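You operate a simulated robot arm through the tools that you are given. There is no shell and no other tool. Be economical: measure what you need, move in short steps, check, and stop when the job is done.

You are at the controls of a simulated two-armed robot. One attempt, no reset.

JOB
Wipe up the spill on the top of the red-marked table with the blue cloth and put it back.

The check looks at the end state, three seconds after you hand in, the way a careful person would. Anything else that was tipped, shoved, dropped, spilled or broken makes it a failure. Flat cloth is picked up by pressing the open fingertips on it (5 to 10 N) and closing them slowly along it; thin cloth reads only 2 to 8 mm in the jaws.

ROBOT AND FRAMES
Two 7-joint arms with two-finger parallel grippers on one trunk, on a base that drives. Base frame: it is fixed to the floor where the robot stands at the start and does not move with it; the origin is under the middle of the robot, x ahead of it, y to its left, z up; the surface under the hand at the start is at about z = 0.765. Lengths are in m, angles in rad, forces in N, time in s.
The left shoulder is at the start at [0.06, 0.189, 1.128], the right one opposite. With the tool pointing down near the work surface each hand reaches from about 0.1 to 0.64 m from the robot's upright axis, wherever it stands, measured 20 degrees to its own side. Payload 3.43 kg a hand.
The TCP of each hand is the grasp point between the finger pads, 0.03 m short of the fingertips. In the tool frame z runs along the fingers and y along their closing line. The gripper opens to 0.094 m. The fingers are 0.028 m wide and 0.01 m thick; the gripper's body (0.05 by 0.096 m) begins 0.055 m behind the TCP.
Orientation is told as [roll, pitch, yaw] about the base's x, y, z axes, in that order, counted from this pose: with the fingers straight down and closing along the base's y, the tool's x points along the base's -x, its y along +y and its z along -z.

CONTROLS
- The arms move only by the tool servo_tool. It takes "left_series", "right_series" or both (then of equal length, played together; a hand with none holds still); each is text: rows parted by semicolons, each of 6 numbers parted by spaces: the shift along the base's x, y, z in m, then the turn, a rotation vector about the base's x, y, z in rad. In form: x y z rx ry rz; .... A call has 1 to 12 rows; each row is the pose to reach, as a shift and turn from the pose commanded when the call began. "left_fingers" and "right_fingers" are, for a hand that has rows, the opening, from 0 (shut) to 1 (fully open), set as the call begins (left out, the last holds). Rows are played at 5 a second. More than 0.05 m and 0.15 rad between two rows, or a gripper value outside its range, and nothing of the call is played. A pose out of reach is approached as far as the arm can. The call stops where the force on the tool passes 40 N (or 10 N more than at its start, if that is more) or the arm is blocked; 0.2 s more then pass. Each finger travels about 0.153 m/s and halts on what it meets, pressing with about 33 N; the grip force reading is that of the motor and also rises with nothing between the fingers. The clock runs only during rows and for 0.2 s after the last one: add rows that repeat a pose to give the fingers time. It gives the time, the measured TCP pose, the force on the tool (base axes), the opening and the grip force at its end, in the units of the frame above (readings bear some noise), with the torque about the TCP (base axes, N m) and any sound that the robot's microphone picked up.
- Cameras (640 x 400 px; columns grow to the right, rows downward): "scene" is now at [0.0088, 0.0023, 1.6687]; the picture's right is [0.03, -1.00, 0.00], its down [-0.83, -0.02, -0.56] and it looks along [0.56, 0.01, -0.83] (base axes); focal length 255 px, centre (320, 200). "left" rides on the left gripper at [0.076, -0.014, -0.102] in its tool frame; the picture's right is [0.18, 0.98, 0.00], its down [-0.75, 0.14, -0.64] and it looks along [-0.63, 0.12, 0.77] (tool axes); focal length 243 px, centre (320, 200). "right" rides on the right gripper at [0.076, 0.014, -0.103] in its tool frame; the picture's right is [-0.18, 0.98, 0.00], its down [-0.75, -0.14, -0.64] and it looks along [-0.63, -0.12, 0.77] (tool axes); focal length 243 px, centre (320, 200). There is no depth. A picture from a camera that has moved, and an enlarged one, comes with that camera's place and axes in the base frame and with its lens.
- camera(camera): a new picture of that camera. The clock stands still meanwhile.
- raise_lower(by): slides the trunk up (or, below 0, down) by that many m; the arms and the scene camera ride with it, the base frame stays. It gives what a move gives, with no picture.
- base_move(legs): drives the robot by 1 to 6 legs, each [ahead, left, turn to the left] in m, m and rad, along the robot's own axes; the way and the turn of a leg run together, so that a leg with both is an arc; at most 1.5 m and 3.142 rad a leg. The arms and the cameras ride along, it lands a little off, and it stops where it bumps. It gives what a move gives.
- turn_head(pan, tilt): turns the head with the scene camera to pan (to the left, within 1.501 rad either way) and tilt (down, from -0.506 to 1.204), counted from straight ahead of the robot. It gives what a move gives.
- zoom(camera, box): a new picture of the part [left, top, right, bottom] of that camera's present view, enlarged. The clock stands still meanwhile.
- job_done(): hands the job in; it is judged then, once.

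Work in short steps. Places have to be worked out from the pictures, the camera data and where the tool is seen: move nearer, look again, correct. Check each grasp and each placing, and mend what went wrong. You have 120 turns and 100 pictures in all, those below and enlarged ones among them. Open the grippers and draw the arms clear of the work before you hand the job in, unless the task says otherwise; then end with one line.

The tools are called after ">>>" by a JSON object that holds its "fn" and its "kwargs". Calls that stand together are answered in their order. servo_tool: Moves the arms, as the interface text tells. Its arguments: {"type":"object","properties":{"left_series":{"type":"string"},"left_fingers":{"type":"number"},"right_series":{"type":"string"},"right_fingers":{"type":"number"}},"required":[]} The other tools are called the same way: raise_lower (by) slides the trunk up or down; base_move (legs) drives the base; turn_head (pan, tilt) turns the head that bears the scene camera; camera (camera) takes a picture; zoom (camera, box) takes an enlarged picture of a part of a camera's view; job_done () hands the job in.

At the start:

```text
t: 0.0
left_position: [0.4432, 0.2089, 1.0206]
left_tcp_rot: [0.001, 0.0, 0.001]
left_ft_force: [0.8, -0.5, 0.3]
left_torque: [0.03, 0.01, -0.01]
left_opening: 0.094
left_gripper_force: 0.1
right_position: [0.3302, -0.1165, 0.9961]
right_tcp_rot: [-0.001, 0.001, 0.0]
right_ft_force: [-0.8, -0.5, -0.7]
right_torque: [-0.01, 0.0, 0.01]
right_opening: 0.0942
right_gripper_force: 0.0
trunk travel left (down, up): [-0.8, 0.19]
robot x, y, heading: [0.0009, 0.0026, 0.002]
head pan, tilt: [0.024, 0.981]
```

scene: 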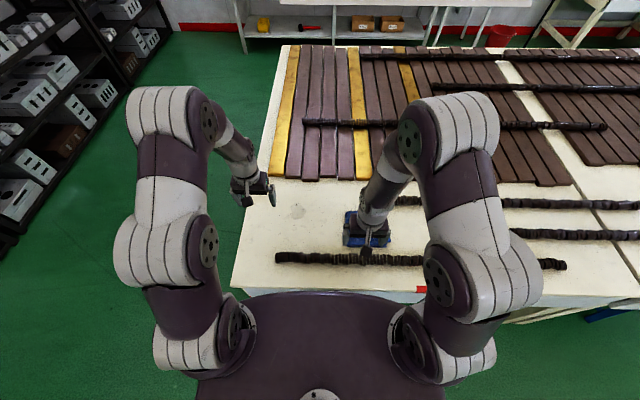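
right: 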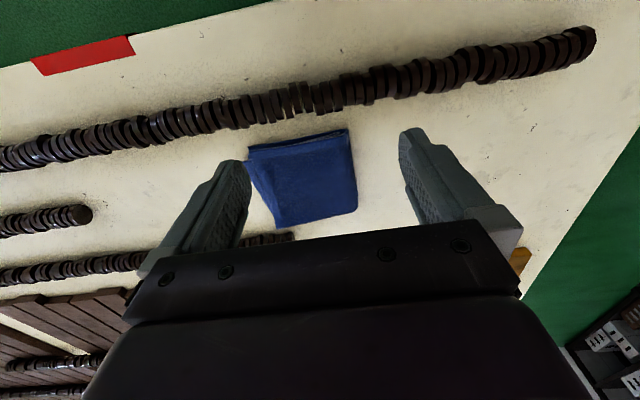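
left: 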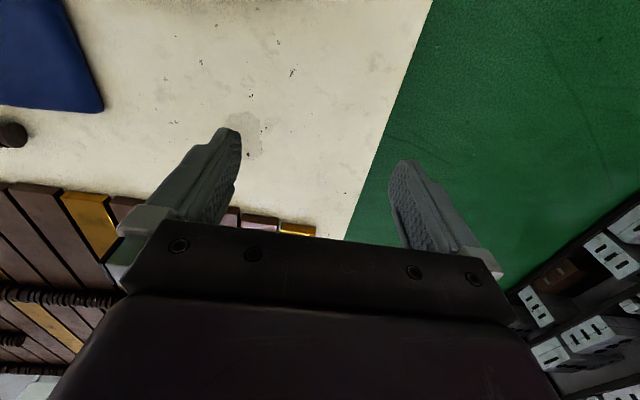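

The left picture shows a faint patch near (240,135), about [0.56, 0.105], and the blue cloth lies under the right hand. I zoom in to check both.

>>> {"fn": "zoom", "kwargs": {"camera": "left", "box": [120, 0, 440, 200]}}

>>> {"fn": "zoom", "kwargs": {"camera": "scene", "box": [220, 140, 440, 300]}}

>>> {"fn": "zoom", "kwargs": {"camera": "right", "box": [200, 80, 440, 250]}}

```text
2.00 times, centred on (280, 100) of left
camera zoom: at [0.3672, 0.1962, 1.1224], right [-0.18, 0.98, 0.0], down [0.75, 0.14, 0.64], along [0.63, 0.12, -0.77], focal length 485 px, centre (400, 400)
```

zoom: 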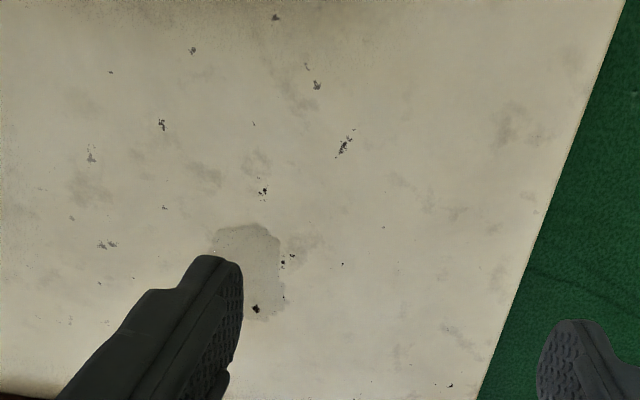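

```text
2.50 times, centred on (330, 220) of scene
camera zoom: at [0.0088, 0.0023, 1.6687], right [0.03, -1.0, 0.0], down [-0.83, -0.02, -0.56], along [0.56, 0.01, -0.83], focal length 638 px, centre (295, 150)
```

zoom: 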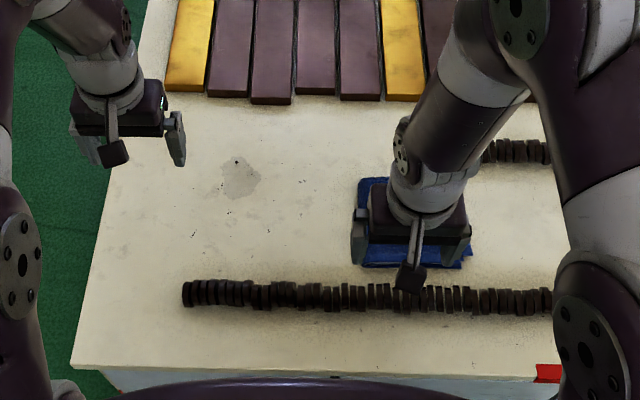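

```text
2.35 times, centred on (320, 165) of right
camera zoom: at [0.2538, -0.102, 1.0985], right [0.18, 0.98, 0.0], down [0.75, -0.14, 0.64], along [0.63, -0.12, -0.77], focal length 571 px, centre (320, 282)
```

zoom: 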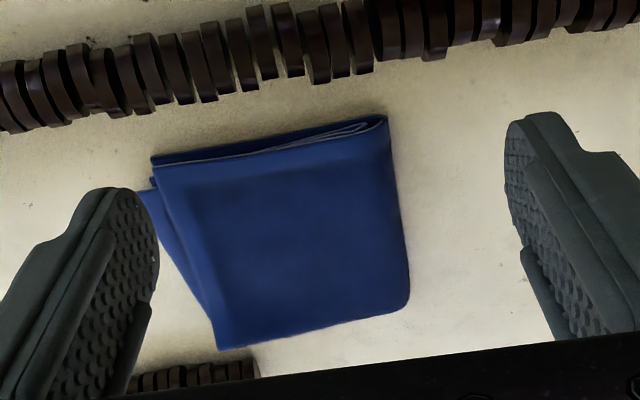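

The spill is a patch of about 7 cm around [0.56, 0.103]. The cloth is folded, about 16 cm square, centred near [0.485, -0.168]. I move the left hand aside and bring the right hand over the cloth.

>>> {"fn": "servo_tool", "kwargs": {"left_series": "0 0.03 0.02 0 0 0; -0.01 0.06 0.04 0 0 0; -0.03 0.09 0.06 0 0 0; -0.05 0.11 0.08 0 0 0; -0.07 0.13 0.1 0 0 0", "right_series": "0.03 -0.01 0 0 0 0; 0.06 -0.02 0 0 0 0; 0.1 -0.03 -0.02 0 0 0; 0.13 -0.04 -0.05 0 0 0; 0.155 -0.052 -0.09 0 0 0", "right_fingers": 0.6}}

>>> {"fn": "camera", "kwargs": {"camera": "right"}}

>>> {"fn": "camera", "kwargs": {"camera": "scene"}}

```text
t: 1.2
left_position: [0.372, 0.3401, 1.1196]
left_tcp_rot: [-0.001, 0.001, 0.0]
left_ft_force: [0.4, 0.5, -0.4]
left_torque: [-0.01, 0.02, 0.02]
left_opening: 0.0941
left_gripper_force: 0.2
right_position: [0.4873, -0.1666, 0.904]
right_tcp_rot: [0.0, 0.001, 0.0]
right_ft_force: [1.2, -0.3, 1.1]
right_torque: [0.01, 0.01, -0.02]
right_opening: 0.0562
right_gripper_force: 0.0
trunk travel left (down, up): [-0.8, 0.19]
robot x, y, heading: [-0.003, 0.0033, 0.002]
head pan, tilt: [0.024, 0.981]
```

```text
93 pictures are left
camera right: at [0.4117, -0.1534, 1.0073], right [0.18, 0.98, 0.0], down [0.75, -0.14, 0.64], along [0.63, -0.12, -0.77], focal length 243 px, centre (320, 200)
```

right: 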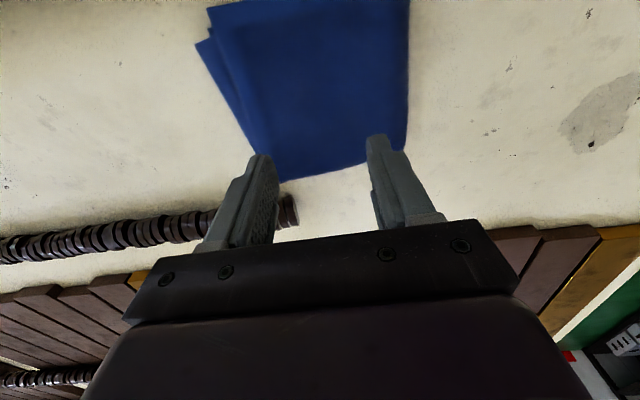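

```text
92 pictures are left
camera scene: at [0.0092, 0.0016, 1.6687], right [0.03, -1.0, 0.0], down [-0.83, -0.02, -0.56], along [0.56, 0.01, -0.83], focal length 255 px, centre (320, 200)
```

scene: 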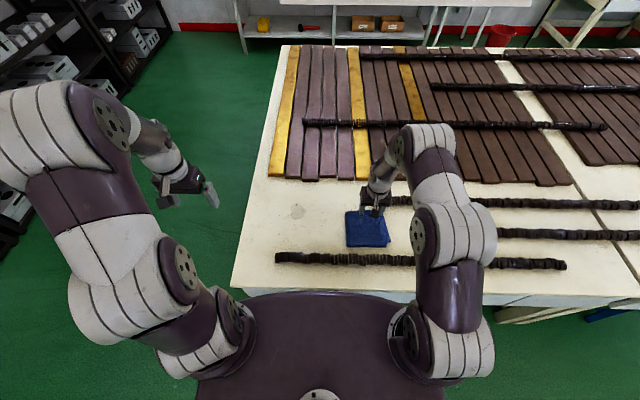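

The hand is over the cloth's centre, with the cloth spanning x 0.40 to 0.57 and y -0.24 to -0.09. I descend in small steps and watch the force.

>>> {"fn": "servo_tool", "kwargs": {"right_series": "0 0 -0.03 0 0 0; 0 0 -0.06 0 0 0; 0 0 -0.08 0 0 0; 0 0 -0.09 0 0 0; 0 0 -0.094 0 0 0; 0 0 -0.097 0 0 0; 0 0 -0.097 0 0 0"}}

```text
t: 2.8
left_position: [0.3725, 0.3399, 1.1207]
left_tcp_rot: [0.0, 0.002, -0.001]
left_ft_force: [-0.6, 0.7, -0.3]
left_torque: [0.01, -0.04, -0.03]
left_opening: 0.0939
left_gripper_force: 0.1
right_position: [0.485, -0.1678, 0.8096]
right_tcp_rot: [0.0, -0.002, 0.001]
right_ft_force: [0.5, 0.8, 4.3]
right_torque: [0.02, -0.01, -0.01]
right_opening: 0.0558
right_gripper_force: 0.0
trunk travel left (down, up): [-0.8, 0.19]
robot x, y, heading: [0.0012, -0.0014, -0.003]
head pan, tilt: [0.024, 0.981]
```

Contact at tip height about 0.78, reading 4.3 N. I press 2 mm more and start closing gradually.

>>> {"fn": "servo_tool", "kwargs": {"right_series": "0 0 -0.002 0 0 0; 0 0 -0.003 0 0 0; 0 0 -0.003 0 0 0", "right_fingers": 0.5}}

>>> {"fn": "servo_tool", "kwargs": {"right_series": "0 0 0 0 0 0; 0 0 0 0 0 0", "right_fingers": 0.38}}

>>> {"fn": "camera", "kwargs": {"camera": "right"}}

```text
t: 3.6
left_position: [0.3721, 0.3402, 1.1191]
left_tcp_rot: [-0.001, -0.001, 0.001]
left_ft_force: [0.0, -0.5, 0.4]
left_torque: [-0.04, 0.03, 0.0]
left_opening: 0.0942
left_gripper_force: 0.0
right_position: [0.4853, -0.1659, 0.8066]
right_tcp_rot: [-0.001, -0.001, 0.0]
right_ft_force: [-1.1, 1.1, 11.0]
right_torque: [0.02, 0.01, 0.02]
right_opening: 0.0465
right_gripper_force: 0.1
trunk travel left (down, up): [-0.8, 0.19]
robot x, y, heading: [0.0004, 0.0035, 0.001]
head pan, tilt: [0.024, 0.981]
```

```text
t: 4.2
left_position: [0.3716, 0.3408, 1.1212]
left_tcp_rot: [-0.002, -0.001, 0.001]
left_ft_force: [-0.3, -0.2, -0.6]
left_torque: [-0.02, 0.02, 0.0]
left_opening: 0.0939
left_gripper_force: 0.1
right_position: [0.4839, -0.169, 0.8069]
right_tcp_rot: [0.0, -0.001, 0.001]
right_ft_force: [1.4, -0.5, 11.0]
right_torque: [0.01, -0.03, 0.02]
right_opening: 0.0352
right_gripper_force: 0.1
trunk travel left (down, up): [-0.8, 0.19]
robot x, y, heading: [-0.0016, 0.0041, -0.002]
head pan, tilt: [0.024, 0.981]
```

```text
91 pictures are left
camera right: at [0.4086, -0.1533, 0.9094], right [0.18, 0.98, 0.0], down [0.75, -0.14, 0.64], along [0.63, -0.12, -0.77], focal length 243 px, centre (320, 200)
```

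right: 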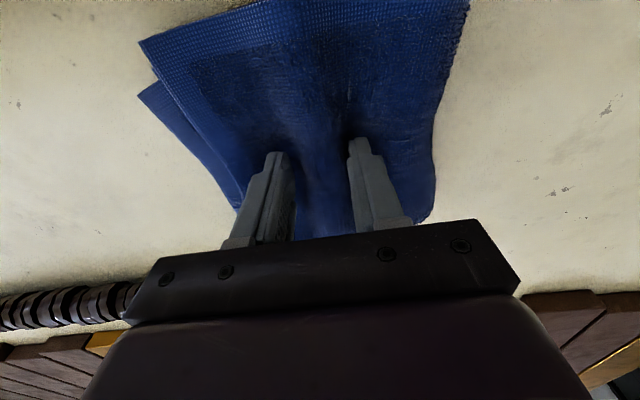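

The cloth is deforming and bunching between the fingers. Force is 11 N, so I ease off 1 mm and keep closing.

>>> {"fn": "servo_tool", "kwargs": {"right_series": "0 0 0.001 0 0 0; 0 0 0.001 0 0 0", "right_fingers": 0.26}}

>>> {"fn": "servo_tool", "kwargs": {"right_series": "0 0 0 0 0 0; 0 0 0 0 0 0", "right_fingers": 0.14}}

>>> {"fn": "servo_tool", "kwargs": {"right_series": "0 0 0 0 0 0; 0 0 0 0 0 0; 0 0 0 0 0 0", "right_fingers": 0.0}}

>>> {"fn": "camera", "kwargs": {"camera": "right"}}

```text
t: 4.8
left_position: [0.372, 0.3407, 1.1202]
left_tcp_rot: [-0.001, 0.0, -0.001]
left_ft_force: [-0.3, -0.7, -0.1]
left_torque: [-0.02, 0.01, -0.02]
left_opening: 0.0943
left_gripper_force: 0.1
right_position: [0.4844, -0.1684, 0.8063]
right_tcp_rot: [0.001, 0.0, 0.001]
right_ft_force: [0.8, 1.4, 8.2]
right_torque: [0.03, -0.02, 0.0]
right_opening: 0.025
right_gripper_force: 1.0
trunk travel left (down, up): [-0.8, 0.19]
robot x, y, heading: [-0.0022, 0.0008, 0.003]
head pan, tilt: [0.024, 0.981]
```

```text
t: 5.4
left_position: [0.3711, 0.3401, 1.1212]
left_tcp_rot: [0.001, 0.0, 0.0]
left_ft_force: [0.9, -0.2, -0.3]
left_torque: [0.01, -0.02, 0.0]
left_opening: 0.0941
left_gripper_force: 0.0
right_position: [0.4844, -0.1687, 0.8074]
right_tcp_rot: [0.001, 0.0, 0.002]
right_ft_force: [1.5, -0.7, 8.7]
right_torque: [0.0, 0.02, 0.03]
right_opening: 0.0132
right_gripper_force: 24.3
trunk travel left (down, up): [-0.8, 0.19]
robot x, y, heading: [-0.0008, 0.0014, -0.004]
head pan, tilt: [0.024, 0.981]
```

```text
t: 6.2
left_position: [0.3719, 0.34, 1.1203]
left_tcp_rot: [0.0, -0.001, -0.001]
left_ft_force: [0.0, -0.4, 0.1]
left_torque: [-0.01, -0.01, -0.01]
left_opening: 0.0939
left_gripper_force: 0.1
right_position: [0.4835, -0.1667, 0.8076]
right_tcp_rot: [0.001, 0.0, 0.0]
right_ft_force: [-0.1, -0.4, 9.6]
right_torque: [0.0, 0.0, 0.0]
right_opening: 0.0128
right_gripper_force: 32.8
trunk travel left (down, up): [-0.8, 0.19]
robot x, y, heading: [-0.0022, -0.0002, -0.002]
head pan, tilt: [0.024, 0.981]
```

```text
90 pictures are left
camera right: at [0.4082, -0.1537, 0.9101], right [0.18, 0.98, 0.0], down [0.75, -0.14, 0.64], along [0.63, -0.12, -0.77], focal length 243 px, centre (320, 200)
```

right: 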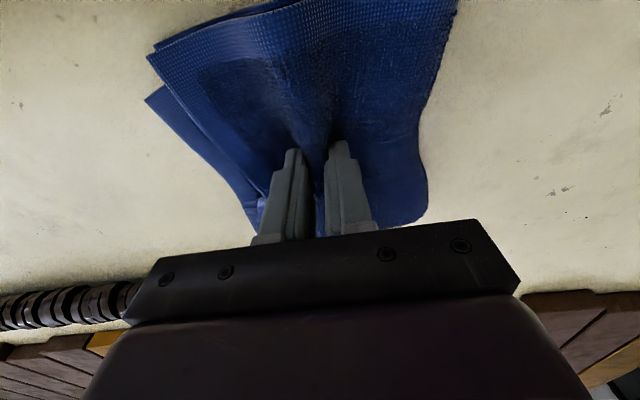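

Firm grip on several layers (12.8 mm). I lift slightly and see how the cloth hangs.

>>> {"fn": "servo_tool", "kwargs": {"right_series": "0 0 0.01 0 0 0; 0 0 0.025 0 0 0; 0 0 0.04 0 0 0; 0 0 0.04 0 0 0; 0 0 0.04 0 0 0"}}

>>> {"fn": "camera", "kwargs": {"camera": "right"}}

>>> {"fn": "zoom", "kwargs": {"camera": "scene", "box": [260, 160, 440, 290]}}

```text
t: 7.4
left_position: [0.3727, 0.3406, 1.1199]
left_tcp_rot: [-0.001, 0.001, 0.0]
left_ft_force: [-0.1, -1.1, 0.0]
left_torque: [0.01, 0.01, 0.01]
left_opening: 0.0939
left_gripper_force: 0.1
right_position: [0.4829, -0.1668, 0.8479]
right_tcp_rot: [0.0, 0.001, -0.001]
right_ft_force: [0.2, -0.6, 1.1]
right_torque: [-0.01, 0.01, 0.01]
right_opening: 0.0119
right_gripper_force: 32.8
trunk travel left (down, up): [-0.8, 0.19]
robot x, y, heading: [0.0006, -0.0002, -0.004]
head pan, tilt: [0.024, 0.981]
```

```text
89 pictures are left
camera right: at [0.4082, -0.1533, 0.9498], right [0.18, 0.98, 0.0], down [0.75, -0.14, 0.64], along [0.63, -0.12, -0.77], focal length 243 px, centre (320, 200)
```

right: 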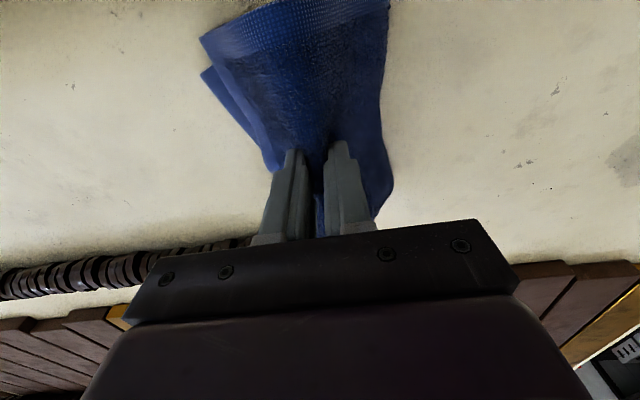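

```text
3.08 times, centred on (350, 225) of scene
camera zoom: at [0.0087, 0.0024, 1.6687], right [0.03, -1.0, 0.0], down [-0.83, -0.02, -0.56], along [0.56, 0.01, -0.83], focal length 785 px, centre (228, 123)
```

zoom: 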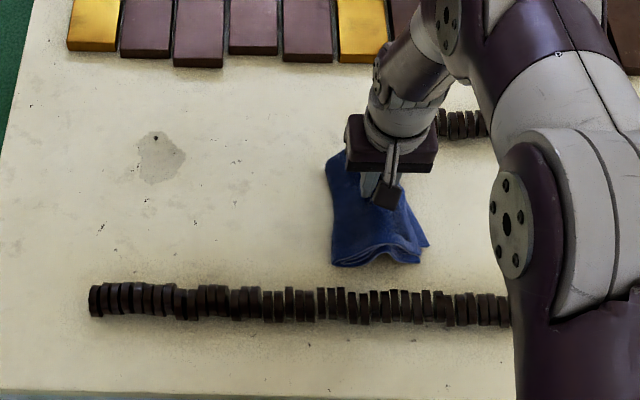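

The whole folded stack lifts together. I carry it over to the spill.

>>> {"fn": "servo_tool", "kwargs": {"right_series": "0 0 0.03 0 0 0; 0.01 0.035 0.04 0 0 0; 0.023 0.08 0.04 0 0 0; 0.036 0.125 0.04 0 0 0; 0.049 0.17 0.04 0 0 0; 0.06 0.215 0.04 0 0 0; 0.07 0.25 0.04 0 0 0; 0.076 0.271 0.035 0 0 0; 0.076 0.271 0.035 0 0 0"}}

>>> {"fn": "camera", "kwargs": {"camera": "right"}}

>>> {"fn": "camera", "kwargs": {"camera": "scene"}}

```text
t: 9.4
left_position: [0.3732, 0.3392, 1.1212]
left_tcp_rot: [0.0, -0.001, 0.0]
left_ft_force: [-0.2, 0.1, -0.8]
left_torque: [0.0, -0.02, 0.0]
left_opening: 0.0939
left_gripper_force: 0.0
right_position: [0.5505, 0.0879, 0.8862]
right_tcp_rot: [0.001, -0.001, 0.0]
right_ft_force: [0.1, 0.3, -0.9]
right_torque: [-0.02, 0.02, 0.01]
right_opening: 0.0122
right_gripper_force: 33.2
right hand out of reach, approached as far as the arm can: row 8, 9
trunk travel left (down, up): [-0.8, 0.19]
robot x, y, heading: [-0.0009, -0.0019, 0.001]
head pan, tilt: [0.024, 0.981]
```

```text
87 pictures are left
camera right: at [0.4745, 0.1015, 0.9892], right [0.18, 0.98, 0.0], down [0.75, -0.14, 0.64], along [0.63, -0.12, -0.77], focal length 243 px, centre (320, 200)
```

right: 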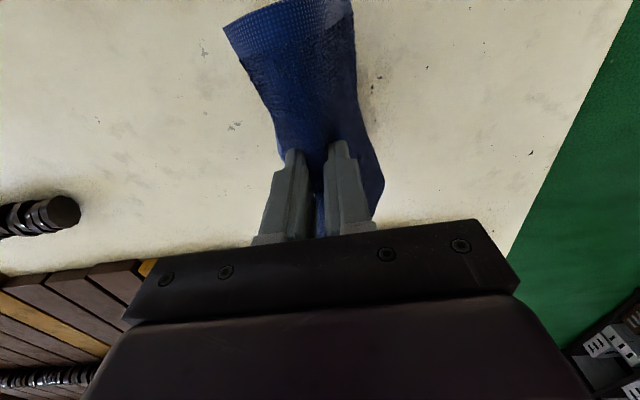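

```text
86 pictures are left
camera scene: at [0.009, 0.0023, 1.6687], right [0.03, -1.0, 0.0], down [-0.83, -0.02, -0.56], along [0.56, 0.01, -0.83], focal length 255 px, centre (320, 200)
```

scene: 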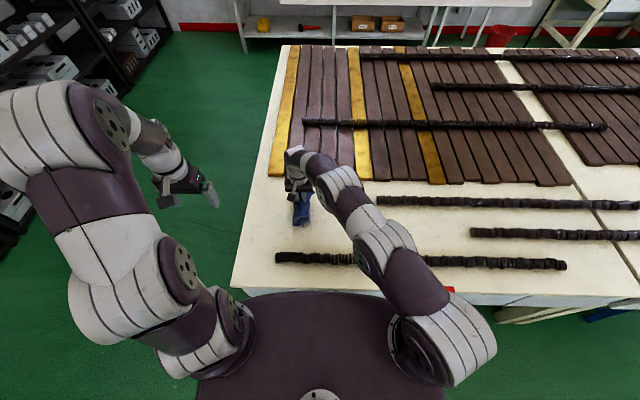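

The right arm is at the edge of its reach. I drive the base 0.12 m left to get room.

>>> {"fn": "base_move", "kwargs": {"legs": [[0, 0.12, 0]]}}

```text
t: 10.6
left_position: [0.3724, 0.4599, 1.1201]
left_tcp_rot: [-0.001, 0.0, 0.002]
left_ft_force: [0.1, -0.5, 1.1]
left_torque: [-0.03, 0.0, 0.04]
left_opening: 0.0939
left_gripper_force: 0.0
right_position: [0.5504, 0.208, 0.8865]
right_tcp_rot: [-0.002, 0.001, 0.001]
right_ft_force: [-0.2, -0.4, -0.3]
right_torque: [0.03, -0.01, 0.03]
right_opening: 0.0121
right_gripper_force: 33.0
trunk travel left (down, up): [-0.8, 0.19]
robot x, y, heading: [-0.002, 0.1206, 0.002]
head pan, tilt: [0.024, 0.981]
```

I go back right to the spill and lower partway.

>>> {"fn": "servo_tool", "kwargs": {"right_series": "0 -0.04 0 0 0 0; 0 -0.08 0 0 0 0; 0.005 -0.1 -0.01 0 0 0; 0.005 -0.1 -0.03 0 0 0; 0.005 -0.1 -0.05 0 0 0; 0.005 -0.1 -0.05 0 0 0"}}

>>> {"fn": "camera", "kwargs": {"camera": "scene"}}

```text
t: 12.0
left_position: [0.3726, 0.46, 1.1214]
left_tcp_rot: [0.0, 0.0, 0.0]
left_ft_force: [0.7, 0.3, -0.2]
left_torque: [-0.02, -0.02, 0.02]
left_opening: 0.0939
left_gripper_force: 0.1
right_position: [0.556, 0.1078, 0.8356]
right_tcp_rot: [0.0, 0.001, 0.002]
right_ft_force: [0.4, -0.6, 0.3]
right_torque: [0.04, 0.01, 0.01]
right_opening: 0.0126
right_gripper_force: 32.9
trunk travel left (down, up): [-0.8, 0.19]
robot x, y, heading: [-0.0022, 0.121, 0.001]
head pan, tilt: [0.024, 0.981]
```

```text
85 pictures are left
camera scene: at [0.0086, 0.1222, 1.6687], right [0.03, -1.0, 0.0], down [-0.83, -0.02, -0.56], along [0.56, 0.02, -0.83], focal length 255 px, centre (320, 200)
```

scene: 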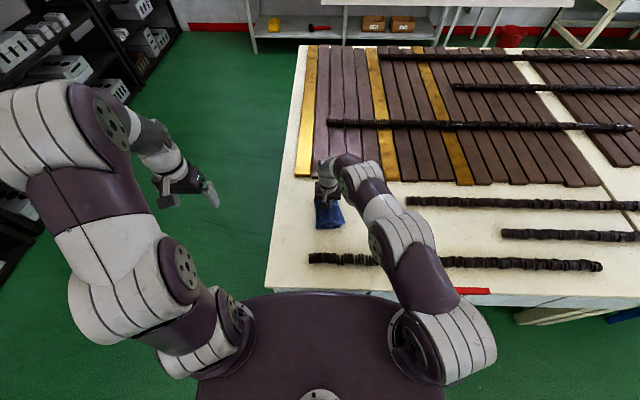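

The cloth is over the spill. I lower until the press is light.

>>> {"fn": "servo_tool", "kwargs": {"right_series": "0 0 -0.01 0 0 0; 0 0 -0.02 0 0 0; 0 0 -0.026 0 0 0; 0 0 -0.029 0 0 0; 0 0 -0.029 0 0 0"}}

>>> {"fn": "camera", "kwargs": {"camera": "right"}}

```text
t: 13.2
left_position: [0.3706, 0.4618, 1.1214]
left_tcp_rot: [0.001, -0.004, 0.002]
left_ft_force: [0.4, -0.4, 0.8]
left_torque: [-0.03, -0.01, 0.0]
left_opening: 0.0941
left_gripper_force: 0.0
right_position: [0.5558, 0.111, 0.8111]
right_tcp_rot: [0.001, -0.009, 0.002]
right_ft_force: [3.3, 3.5, 34.5]
right_torque: [0.13, -0.21, 0.06]
right_opening: 0.0124
right_gripper_force: 33.2
trunk travel left (down, up): [-0.8, 0.19]
robot x, y, heading: [-0.0027, 0.1182, 0.0]
head pan, tilt: [0.024, 0.981]
```

```text
84 pictures are left
camera right: at [0.4791, 0.1235, 0.9132], right [0.18, 0.98, 0.0], down [0.75, -0.14, 0.65], along [0.64, -0.12, -0.76], focal length 243 px, centre (320, 200)
```

right: 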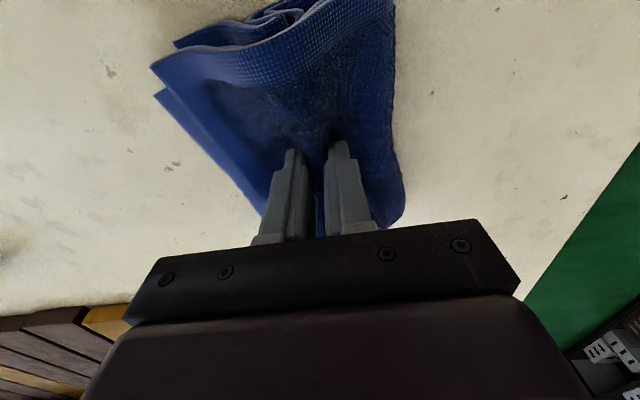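

34 N is too hard. I ease up 2 mm and wipe back and forth across the patch.

>>> {"fn": "servo_tool", "kwargs": {"right_series": "0 0 0.002 0 0 0; 0 0.015 0.003 0 0 0; 0 0.03 0.003 0 0 0; 0 0.015 0.003 0 0 0; 0 0 0.003 0 0 0; 0 -0.015 0.003 0 0 0; 0 -0.03 0.003 0 0 0; 0 -0.015 0.003 0 0 0; 0 0 0.003 0 0 0; 0 0 0.003 0 0 0"}}

>>> {"fn": "camera", "kwargs": {"camera": "right"}}

```text
t: 15.4
left_position: [0.3696, 0.4597, 1.1223]
left_tcp_rot: [0.002, -0.003, 0.0]
left_ft_force: [-0.4, 0.5, -0.5]
left_torque: [-0.05, -0.01, -0.01]
left_opening: 0.0938
left_gripper_force: 0.2
right_position: [0.5527, 0.1082, 0.8115]
right_tcp_rot: [0.001, -0.001, 0.001]
right_ft_force: [-1.4, -4.6, 16.6]
right_torque: [-0.18, 0.06, 0.01]
right_opening: 0.0125
right_gripper_force: 32.9
trunk travel left (down, up): [-0.8, 0.19]
robot x, y, heading: [0.0004, 0.1213, 0.005]
head pan, tilt: [0.024, 0.981]
```

```text
83 pictures are left
camera right: at [0.4771, 0.1217, 0.9141], right [0.18, 0.98, 0.0], down [0.75, -0.14, 0.64], along [0.63, -0.12, -0.77], focal length 243 px, centre (320, 200)
```

right: 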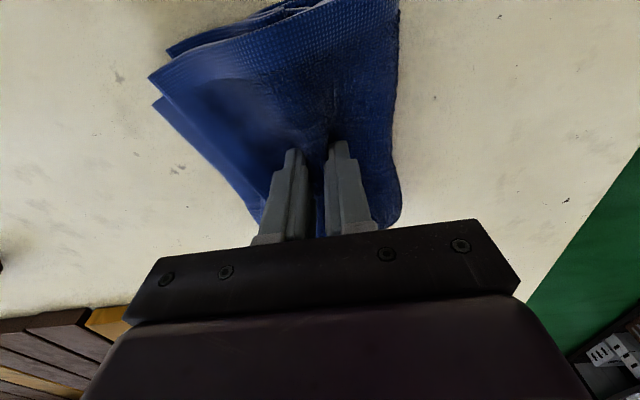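

Now strokes along x, then diagonals, with the same light press.

>>> {"fn": "servo_tool", "kwargs": {"right_series": "0.015 0 0 0 0 0; 0.03 0.01 0 0 0 0; 0.03 0.03 0 0 0 0; 0.01 0.03 0 0 0 0; -0.015 0.03 0 0 0 0; -0.035 0.02 0 0 0 0; -0.04 0 0 0 0 0; -0.03 -0.025 0 0 0 0; 0 -0.03 0 0 0 0; 0.03 -0.025 0 0 0 0; 0.02 0 0 0 0 0; 0 0 0 0 0 0"}}

>>> {"fn": "servo_tool", "kwargs": {"right_series": "0 0 0.02 0 0 0; 0 0 0.05 0 0 0; 0 -0.04 0.075 0 0 0; 0 -0.08 0.075 0 0 0; 0 -0.12 0.075 0 0 0; 0 -0.16 0.075 0 0 0; 0 -0.16 0.075 0 0 0"}}

>>> {"fn": "zoom", "kwargs": {"camera": "scene", "box": [260, 160, 440, 290]}}

>>> {"fn": "camera", "kwargs": {"camera": "right"}}

```text
t: 18.0
left_position: [0.3699, 0.4607, 1.1214]
left_tcp_rot: [0.0, -0.003, 0.001]
left_ft_force: [0.2, 0.0, 0.2]
left_torque: [0.02, 0.02, 0.02]
left_opening: 0.0939
left_gripper_force: 0.0
right_position: [0.555, 0.1096, 0.8106]
right_tcp_rot: [0.002, -0.006, 0.003]
right_ft_force: [5.4, 1.1, 17.0]
right_torque: [0.0, -0.21, 0.0]
right_opening: 0.0123
right_gripper_force: 32.7
right hand out of reach, approached as far as the arm can: row 2, 3
trunk travel left (down, up): [-0.8, 0.19]
robot x, y, heading: [-0.0017, 0.1192, 0.002]
head pan, tilt: [0.024, 0.981]
```

```text
t: 19.6
left_position: [0.3725, 0.4612, 1.1203]
left_tcp_rot: [0.002, 0.0, 0.003]
left_ft_force: [0.4, 0.4, -1.0]
left_torque: [-0.05, -0.02, 0.0]
left_opening: 0.0941
left_gripper_force: 0.1
right_position: [0.556, -0.0507, 0.8865]
right_tcp_rot: [0.001, -0.001, 0.002]
right_ft_force: [-1.4, 0.9, -0.3]
right_torque: [-0.01, -0.03, 0.0]
right_opening: 0.0118
right_gripper_force: 33.7
trunk travel left (down, up): [-0.8, 0.19]
robot x, y, heading: [0.0027, 0.1195, 0.001]
head pan, tilt: [0.024, 0.981]
```

```text
3.08 times, centred on (350, 225) of scene
camera zoom: at [0.0088, 0.1234, 1.6687], right [0.03, -1.0, 0.0], down [-0.83, -0.02, -0.56], along [0.56, 0.01, -0.83], focal length 785 px, centre (228, 123)
```

zoom: 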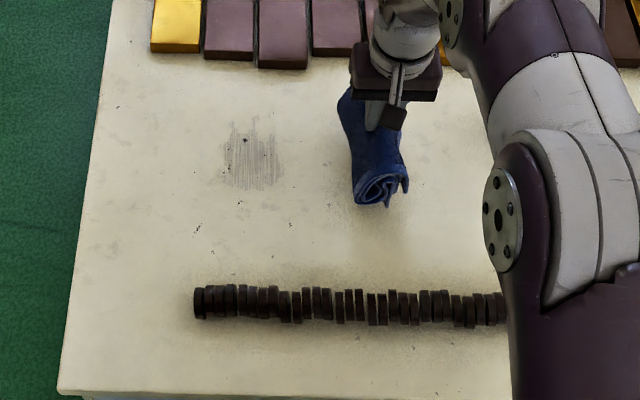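

```text
81 pictures are left
camera right: at [0.48, -0.0368, 0.9883], right [0.18, 0.98, 0.0], down [0.75, -0.14, 0.64], along [0.63, -0.12, -0.77], focal length 243 px, centre (320, 200)
```

right: 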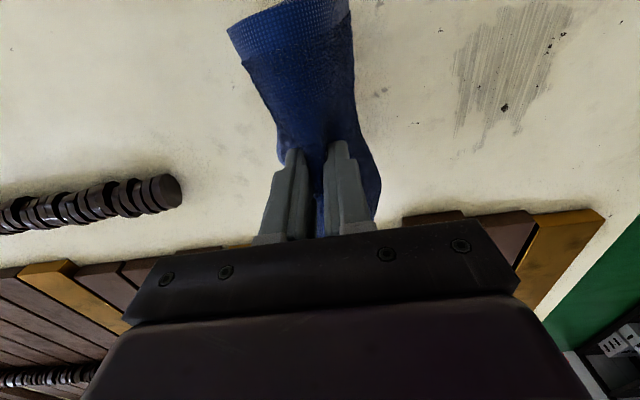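

The stain is fading but streaks remain around [0.567, 0.10]. I drive 0.1 m further left for reach and wipe again with cross strokes.

>>> {"fn": "base_move", "kwargs": {"legs": [[0, 0.1, 0]]}}

>>> {"fn": "servo_tool", "kwargs": {"right_series": "0.005 0.04 0 0 0 0; 0.01 0.055 -0.03 0 0 0; 0.01 0.055 -0.055 0 0 0; 0.01 0.055 -0.07 0 0 0; 0.01 0.055 -0.074 0 0 0; 0.01 0.055 -0.074 0 0 0"}}

```text
t: 20.8
left_position: [0.371, 0.5649, 1.1202]
left_tcp_rot: [0.0, 0.0, 0.004]
left_ft_force: [0.4, -0.6, 0.2]
left_torque: [0.0, 0.01, 0.0]
left_opening: 0.094
left_gripper_force: 0.1
right_position: [0.557, 0.0528, 0.8853]
right_tcp_rot: [0.001, -0.001, 0.001]
right_ft_force: [0.2, 0.4, -0.3]
right_torque: [-0.02, 0.02, -0.02]
right_opening: 0.0119
right_gripper_force: 33.3
trunk travel left (down, up): [-0.8, 0.19]
robot x, y, heading: [-0.002, 0.2206, 0.005]
head pan, tilt: [0.024, 0.981]
```

```text
t: 22.2
left_position: [0.3683, 0.5649, 1.1226]
left_tcp_rot: [0.0, -0.001, 0.002]
left_ft_force: [0.4, 0.0, 0.1]
left_torque: [-0.05, -0.03, 0.02]
left_opening: 0.094
left_gripper_force: 0.0
right_position: [0.5656, 0.1093, 0.8158]
right_tcp_rot: [-0.001, -0.006, 0.004]
right_ft_force: [-2.8, -0.7, 24.3]
right_torque: [-0.1, 0.14, -0.01]
right_opening: 0.0119
right_gripper_force: 33.5
trunk travel left (down, up): [-0.8, 0.19]
robot x, y, heading: [-0.0073, 0.2259, 0.006]
head pan, tilt: [0.024, 0.981]
```

Force is 24 N. I ease 1 mm and make y strokes in several x lanes.

>>> {"fn": "servo_tool", "kwargs": {"right_series": "0 0.025 0.001 0 0 0; 0 0.045 0.001 0 0 0; 0.01 0.02 0.001 0 0 0; 0.01 -0.02 0.001 0 0 0; 0.01 -0.05 0.001 0 0 0; 0.025 -0.02 0.001 0 0 0; 0.025 0.02 0.001 0 0 0; 0.025 0.045 0.001 0 0 0; 0.035 0.02 0.001 0 0 0; 0.035 -0.02 0.001 0 0 0; 0.035 -0.05 0.001 0 0 0; 0.015 -0.02 0.001 0 0 0"}}

>>> {"fn": "servo_tool", "kwargs": {"right_series": "-0.02 0.04 0 0 0 0; -0.03 0.065 0 0 0 0; -0.03 0.03 0 0 0 0; -0.03 -0.01 0 0 0 0; -0.03 -0.03 0 0 0 0; -0.045 0 0 0 0 0; -0.045 0.04 0 0 0 0; -0.045 0.065 0 0 0 0; -0.06 0.03 0 0 0 0; -0.06 -0.01 0 0 0 0; -0.04 0.01 0 0 0 0; -0.015 0.02 0 0 0 0"}}

>>> {"fn": "servo_tool", "kwargs": {"right_series": "0 0 0.02 0 0 0; 0 0 0.05 0 0 0; 0 -0.04 0.075 0 0 0; 0 -0.08 0.075 0 0 0; 0 -0.12 0.075 0 0 0; 0 -0.16 0.075 0 0 0; 0 -0.16 0.075 0 0 0"}}

>>> {"fn": "camera", "kwargs": {"camera": "scene"}}

>>> {"fn": "camera", "kwargs": {"camera": "right"}}

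```text
t: 24.8
left_position: [0.3699, 0.5635, 1.1201]
left_tcp_rot: [0.0, -0.002, 0.005]
left_ft_force: [-0.9, -0.6, 0.0]
left_torque: [-0.02, -0.03, -0.01]
left_opening: 0.0942
left_gripper_force: 0.0
right_position: [0.5806, 0.0855, 0.8148]
right_tcp_rot: [-0.002, -0.001, 0.005]
right_ft_force: [3.4, -5.4, 15.5]
right_torque: [-0.23, -0.06, -0.03]
right_opening: 0.0119
right_gripper_force: 33.0
trunk travel left (down, up): [-0.8, 0.19]
robot x, y, heading: [-0.0024, 0.2227, 0.003]
head pan, tilt: [0.024, 0.981]
```

```text
t: 27.4
left_position: [0.3685, 0.5651, 1.1217]
left_tcp_rot: [0.0, -0.001, 0.003]
left_ft_force: [-0.5, 0.5, 0.6]
left_torque: [0.01, 0.0, -0.01]
left_opening: 0.0942
left_gripper_force: 0.1
right_position: [0.5641, 0.106, 0.8132]
right_tcp_rot: [-0.001, -0.001, 0.004]
right_ft_force: [-7.2, -3.1, 22.3]
right_torque: [-0.17, 0.24, -0.03]
right_opening: 0.0118
right_gripper_force: 32.5
trunk travel left (down, up): [-0.8, 0.19]
robot x, y, heading: [0.0022, 0.2238, 0.005]
head pan, tilt: [0.024, 0.981]
```

```text
t: 29.0
left_position: [0.3708, 0.5649, 1.1204]
left_tcp_rot: [-0.001, 0.0, 0.005]
left_ft_force: [0.5, 0.5, 0.0]
left_torque: [0.0, 0.04, -0.02]
left_opening: 0.094
left_gripper_force: 0.0
right_position: [0.5653, -0.0504, 0.8891]
right_tcp_rot: [0.001, -0.001, 0.006]
right_ft_force: [0.2, 0.3, -0.4]
right_torque: [-0.03, 0.02, 0.0]
right_opening: 0.0116
right_gripper_force: 33.0
trunk travel left (down, up): [-0.8, 0.19]
robot x, y, heading: [0.0042, 0.2211, 0.001]
head pan, tilt: [0.024, 0.981]
```

```text
80 pictures are left
camera scene: at [0.0086, 0.2264, 1.6687], right [0.03, -1.0, 0.0], down [-0.83, -0.03, -0.56], along [0.56, 0.02, -0.83], focal length 255 px, centre (320, 200)
```

scene: 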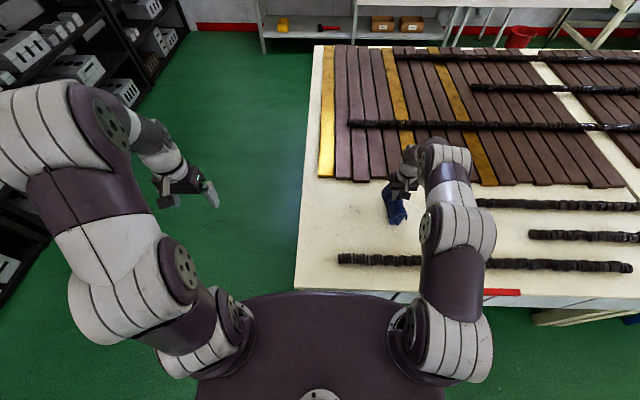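

```text
79 pictures are left
camera right: at [0.4901, -0.0369, 0.991], right [0.18, 0.98, 0.0], down [0.75, -0.14, 0.64], along [0.63, -0.12, -0.77], focal length 243 px, centre (320, 200)
```

right: 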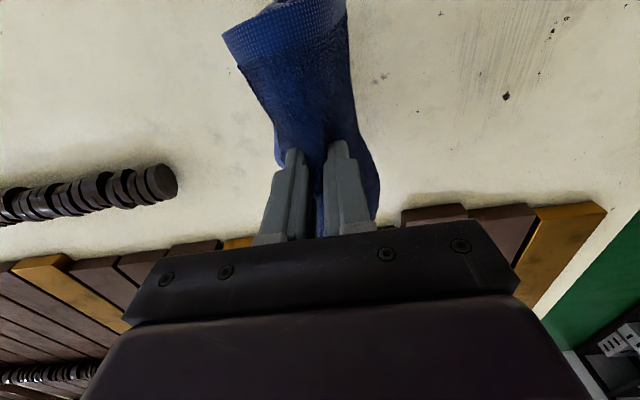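

Much fainter. I zoom in to see what is left.

>>> {"fn": "zoom", "kwargs": {"camera": "scene", "box": [310, 170, 410, 240]}}

>>> {"fn": "zoom", "kwargs": {"camera": "right", "box": [380, 0, 620, 150]}}

```text
5.71 times, centred on (360, 205) of scene
camera zoom: at [0.0086, 0.2264, 1.6687], right [0.03, -1.0, 0.0], down [-0.83, -0.03, -0.56], along [0.56, 0.02, -0.83], focal length 1458 px, centre (91, 171)
```

zoom: 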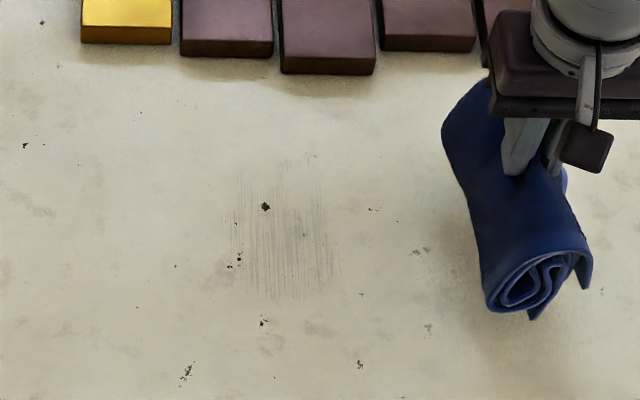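

```text
2.67 times, centred on (500, 75) of right
camera zoom: at [0.4901, -0.0369, 0.991], right [0.18, 0.98, 0.0], down [0.75, -0.14, 0.64], along [0.63, -0.12, -0.77], focal length 647 px, centre (-160, 533)
```

zoom: 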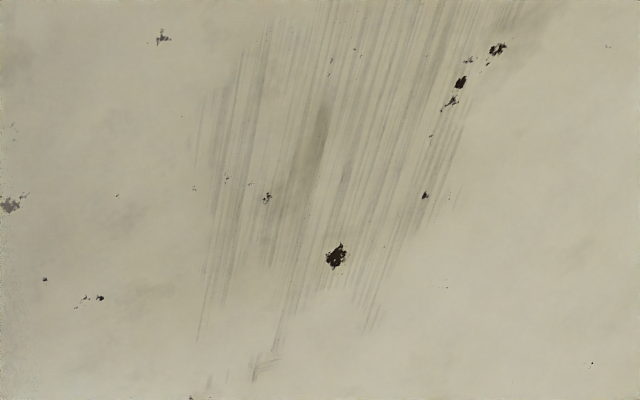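

A faint residue remains over x 0.53–0.63, y 0.07–0.14. I do another, denser wiping round.

>>> {"fn": "servo_tool", "kwargs": {"right_series": "0 0.045 0 0 0 0; 0 0.09 0 0 0 0; 0 0.135 -0.01 0 0 0; 0 0.156 -0.04 0 0 0; 0 0.156 -0.065 0 0 0; 0 0.156 -0.074 0 0 0; 0.02 0.17 -0.074 0 0 0; 0.04 0.18 -0.074 0 0 0; 0.04 0.15 -0.074 0 0 0; 0.04 0.12 -0.074 0 0 0; 0.03 0.14 -0.074 0 0 0; 0.03 0.18 -0.074 0 0 0"}}

>>> {"fn": "servo_tool", "kwargs": {"right_series": "-0.01 -0.03 0 0 0 0; -0.01 -0.065 0 0 0 0; -0.02 -0.03 0 0 0 0; -0.02 0.01 0 0 0 0; -0.03 -0.03 0 0 0 0; -0.03 -0.065 0 0 0 0; -0.04 -0.03 0 0 0 0; -0.04 0.01 0 0 0 0; -0.05 -0.03 0 0 0 0; -0.05 -0.065 0 0 0 0; -0.06 -0.03 0 0 0 0; -0.06 0.01 0 0 0 0"}}

>>> {"fn": "servo_tool", "kwargs": {"right_series": "-0.01 -0.03 0 0 0 0; -0.01 -0.065 0 0 0 0; 0.01 -0.03 0 0 0 0; 0.01 0.01 0 0 0 0; 0.03 -0.03 0 0 0 0; 0.03 -0.065 0 0 0 0; 0.05 -0.03 0 0 0 0; 0.05 0.01 0 0 0 0; 0.06 -0.03 0 0 0 0; 0.06 -0.065 0 0 0 0; 0.045 -0.03 0 0 0 0; 0.035 -0.01 0 0 0 0"}}

>>> {"fn": "servo_tool", "kwargs": {"right_series": "0 0 0.02 0 0 0; 0 0 0.05 0 0 0; 0 -0.04 0.075 0 0 0; 0 -0.08 0.075 0 0 0; 0 -0.12 0.075 0 0 0; 0 -0.16 0.075 0 0 0; 0 -0.16 0.075 0 0 0"}}

>>> {"fn": "zoom", "kwargs": {"camera": "scene", "box": [310, 170, 410, 240]}}

>>> {"fn": "zoom", "kwargs": {"camera": "right", "box": [380, 0, 620, 150]}}

```text
t: 31.6
left_position: [0.3697, 0.5646, 1.1207]
left_tcp_rot: [0.002, -0.002, 0.004]
left_ft_force: [-0.7, -0.7, -0.3]
left_torque: [-0.02, -0.02, 0.03]
left_opening: 0.094
left_gripper_force: 0.1
right_position: [0.5939, 0.1276, 0.8151]
right_tcp_rot: [-0.001, 0.0, 0.002]
right_ft_force: [-0.4, -3.8, 10.2]
right_torque: [-0.18, 0.07, 0.01]
right_opening: 0.0117
right_gripper_force: 33.1
trunk travel left (down, up): [-0.8, 0.19]
robot x, y, heading: [-0.0023, 0.2244, 0.008]
head pan, tilt: [0.024, 0.981]
```

```text
t: 34.2
left_position: [0.3692, 0.5647, 1.1214]
left_tcp_rot: [0.001, -0.002, 0.004]
left_ft_force: [0.0, 0.7, -0.3]
left_torque: [-0.01, 0.02, 0.02]
left_opening: 0.0939
left_gripper_force: 0.1
right_position: [0.5325, 0.1383, 0.8139]
right_tcp_rot: [0.0, -0.003, 0.003]
right_ft_force: [-1.2, -6.1, 20.7]
right_torque: [-0.32, 0.05, 0.02]
right_opening: 0.0119
right_gripper_force: 32.8
trunk travel left (down, up): [-0.8, 0.19]
robot x, y, heading: [0.0018, 0.2195, 0.003]
head pan, tilt: [0.024, 0.981]
```

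```text
t: 36.8
left_position: [0.3701, 0.5642, 1.1203]
left_tcp_rot: [0.001, 0.001, 0.003]
left_ft_force: [-0.3, 0.1, 0.5]
left_torque: [-0.01, -0.01, 0.0]
left_opening: 0.0943
left_gripper_force: 0.0
right_position: [0.5688, 0.1281, 0.814]
right_tcp_rot: [-0.001, -0.003, 0.004]
right_ft_force: [1.5, -3.1, 12.1]
right_torque: [-0.15, -0.04, 0.01]
right_opening: 0.012
right_gripper_force: 33.1
trunk travel left (down, up): [-0.8, 0.19]
robot x, y, heading: [-0.0019, 0.2227, -0.0]
head pan, tilt: [0.024, 0.981]
```

```text
t: 38.4
left_position: [0.3707, 0.5659, 1.1208]
left_tcp_rot: [0.0, 0.0, 0.002]
left_ft_force: [-0.1, 0.2, 0.2]
left_torque: [0.0, -0.02, 0.02]
left_opening: 0.0939
left_gripper_force: 0.0
right_position: [0.5676, -0.0344, 0.8866]
right_tcp_rot: [0.001, 0.0, 0.005]
right_ft_force: [1.0, 1.1, -0.1]
right_torque: [-0.04, 0.0, -0.03]
right_opening: 0.0118
right_gripper_force: 32.9
trunk travel left (down, up): [-0.8, 0.19]
robot x, y, heading: [-0.001, 0.2222, 0.003]
head pan, tilt: [0.024, 0.981]
```

```text
5.71 times, centred on (360, 205) of scene
camera zoom: at [0.0086, 0.2263, 1.6687], right [0.03, -1.0, 0.0], down [-0.83, -0.03, -0.56], along [0.56, 0.02, -0.83], focal length 1458 px, centre (91, 171)
```

zoom: 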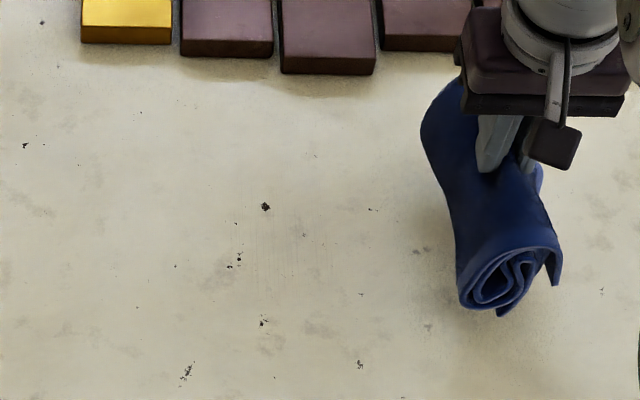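

```text
2.67 times, centred on (500, 75) of right
camera zoom: at [0.4929, -0.0205, 0.9894], right [0.18, 0.98, 0.0], down [0.75, -0.14, 0.64], along [0.63, -0.12, -0.77], focal length 647 px, centre (-160, 533)
```

zoom: 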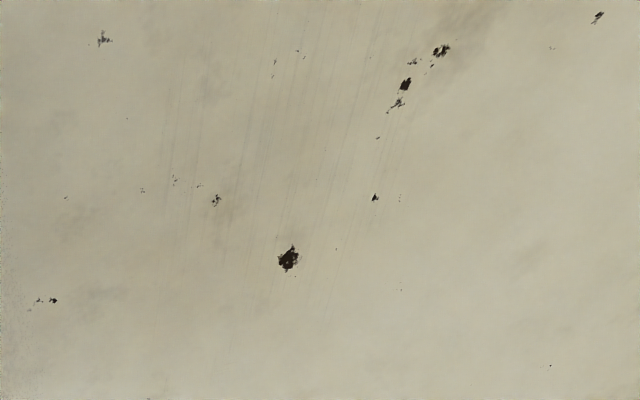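

Nearly gone, with only traces left. I do one more round to finish it.

>>> {"fn": "servo_tool", "kwargs": {"right_series": "0 0.045 0 0 0 0; 0 0.09 0 0 0 0; 0 0.13 -0.01 0 0 0; 0 0.14 -0.04 0 0 0; 0 0.14 -0.065 0 0 0; 0 0.14 -0.074 0 0 0; 0.02 0.155 -0.074 0 0 0; 0.035 0.165 -0.074 0 0 0; 0.035 0.135 -0.074 0 0 0; 0.035 0.105 -0.074 0 0 0; 0.025 0.135 -0.074 0 0 0; 0.025 0.165 -0.074 0 0 0"}}

>>> {"fn": "servo_tool", "kwargs": {"right_series": "-0.01 -0.03 0 0 0 0; -0.01 -0.065 0 0 0 0; -0.02 -0.03 0 0 0 0; -0.02 0.01 0 0 0 0; -0.03 -0.03 0 0 0 0; -0.03 -0.065 0 0 0 0; -0.04 -0.03 0 0 0 0; -0.04 0.01 0 0 0 0; -0.05 -0.03 0 0 0 0; -0.05 -0.065 0 0 0 0; -0.06 -0.03 0 0 0 0; -0.06 0.01 0 0 0 0"}}

>>> {"fn": "servo_tool", "kwargs": {"right_series": "-0.01 -0.03 0 0 0 0; -0.01 -0.065 0 0 0 0; 0.01 -0.03 0 0 0 0; 0.01 0.01 0 0 0 0; 0.03 -0.03 0 0 0 0; 0.03 -0.065 0 0 0 0; 0.05 -0.03 0 0 0 0; 0.05 0.01 0 0 0 0; 0.06 -0.03 0 0 0 0; 0.06 -0.065 0 0 0 0; 0.045 -0.03 0 0 0 0; 0.035 -0.01 0 0 0 0"}}

>>> {"fn": "servo_tool", "kwargs": {"right_series": "0 0 0.02 0 0 0; 0 0 0.05 0 0 0; 0 -0.04 0.075 0 0 0; 0 -0.08 0.075 0 0 0; 0 -0.12 0.075 0 0 0; 0 -0.16 0.075 0 0 0; 0 -0.16 0.075 0 0 0"}}

>>> {"fn": "zoom", "kwargs": {"camera": "scene", "box": [310, 170, 410, 240]}}

>>> {"fn": "zoom", "kwargs": {"camera": "right", "box": [380, 0, 620, 150]}}

```text
t: 41.0
left_position: [0.3688, 0.5644, 1.1211]
left_tcp_rot: [0.0, -0.002, 0.004]
left_ft_force: [0.6, -1.1, 0.5]
left_torque: [0.0, 0.0, 0.0]
left_opening: 0.0941
left_gripper_force: 0.0
right_position: [0.5947, 0.1321, 0.8154]
right_tcp_rot: [0.0, -0.002, 0.004]
right_ft_force: [0.7, -5.4, 19.0]
right_torque: [-0.33, 0.03, 0.03]
right_opening: 0.0117
right_gripper_force: 33.2
right hand out of reach, approached as far as the arm can: row 8
trunk travel left (down, up): [-0.8, 0.19]
robot x, y, heading: [0.005, 0.2255, 0.0]
head pan, tilt: [0.024, 0.981]
```

```text
t: 43.6
left_position: [0.3693, 0.5654, 1.1209]
left_tcp_rot: [0.002, -0.002, 0.003]
left_ft_force: [-0.4, 0.1, -0.1]
left_torque: [-0.03, -0.01, -0.01]
left_opening: 0.094
left_gripper_force: 0.1
right_position: [0.5331, 0.141, 0.8149]
right_tcp_rot: [-0.002, -0.001, 0.004]
right_ft_force: [-1.3, -5.9, 18.7]
right_torque: [-0.3, 0.09, 0.0]
right_opening: 0.0116
right_gripper_force: 32.7
trunk travel left (down, up): [-0.8, 0.19]
robot x, y, heading: [0.0023, 0.2237, 0.003]
head pan, tilt: [0.024, 0.981]
```

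```text
t: 46.2
left_position: [0.371, 0.5636, 1.1208]
left_tcp_rot: [0.001, 0.001, 0.002]
left_ft_force: [0.1, 0.3, -0.7]
left_torque: [-0.01, -0.02, -0.03]
left_opening: 0.0938
left_gripper_force: 0.0
right_position: [0.5686, 0.1318, 0.8154]
right_tcp_rot: [0.001, 0.001, 0.003]
right_ft_force: [1.4, -3.7, 13.7]
right_torque: [-0.14, 0.0, 0.05]
right_opening: 0.0116
right_gripper_force: 32.7
trunk travel left (down, up): [-0.8, 0.19]
robot x, y, heading: [-0.0031, 0.2243, 0.008]
head pan, tilt: [0.024, 0.981]
```

```text
t: 47.8
left_position: [0.371, 0.5647, 1.1208]
left_tcp_rot: [0.002, -0.001, 0.004]
left_ft_force: [0.5, 0.6, 0.3]
left_torque: [0.01, 0.01, -0.01]
left_opening: 0.0938
left_gripper_force: 0.1
right_position: [0.5686, -0.0271, 0.8888]
right_tcp_rot: [0.0, 0.001, 0.004]
right_ft_force: [0.2, -0.4, 0.2]
right_torque: [-0.04, 0.01, 0.04]
right_opening: 0.0112
right_gripper_force: 32.8
trunk travel left (down, up): [-0.8, 0.19]
robot x, y, heading: [-0.0032, 0.22, 0.0]
head pan, tilt: [0.024, 0.981]
```

```text
5.71 times, centred on (360, 205) of scene
camera zoom: at [0.0086, 0.2263, 1.6687], right [0.03, -1.0, 0.0], down [-0.83, -0.03, -0.56], along [0.56, 0.02, -0.83], focal length 1458 px, centre (91, 171)
```

zoom: 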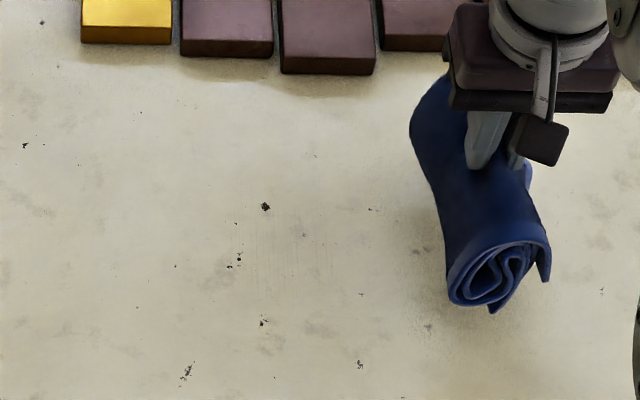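

```text
2.67 times, centred on (500, 75) of right
camera zoom: at [0.4931, -0.0124, 0.9927], right [0.18, 0.98, 0.0], down [0.75, -0.14, 0.64], along [0.63, -0.12, -0.77], focal length 647 px, centre (-160, 533)
```

zoom: 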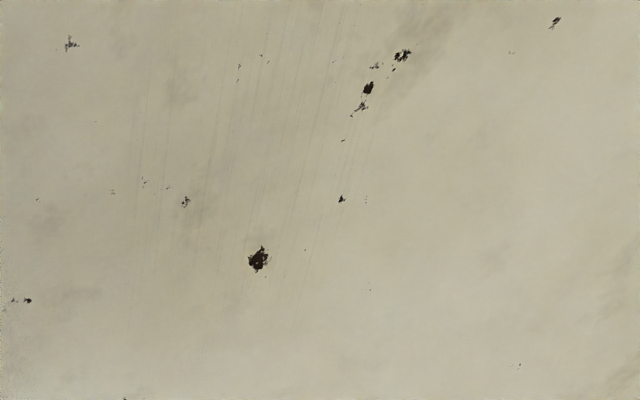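

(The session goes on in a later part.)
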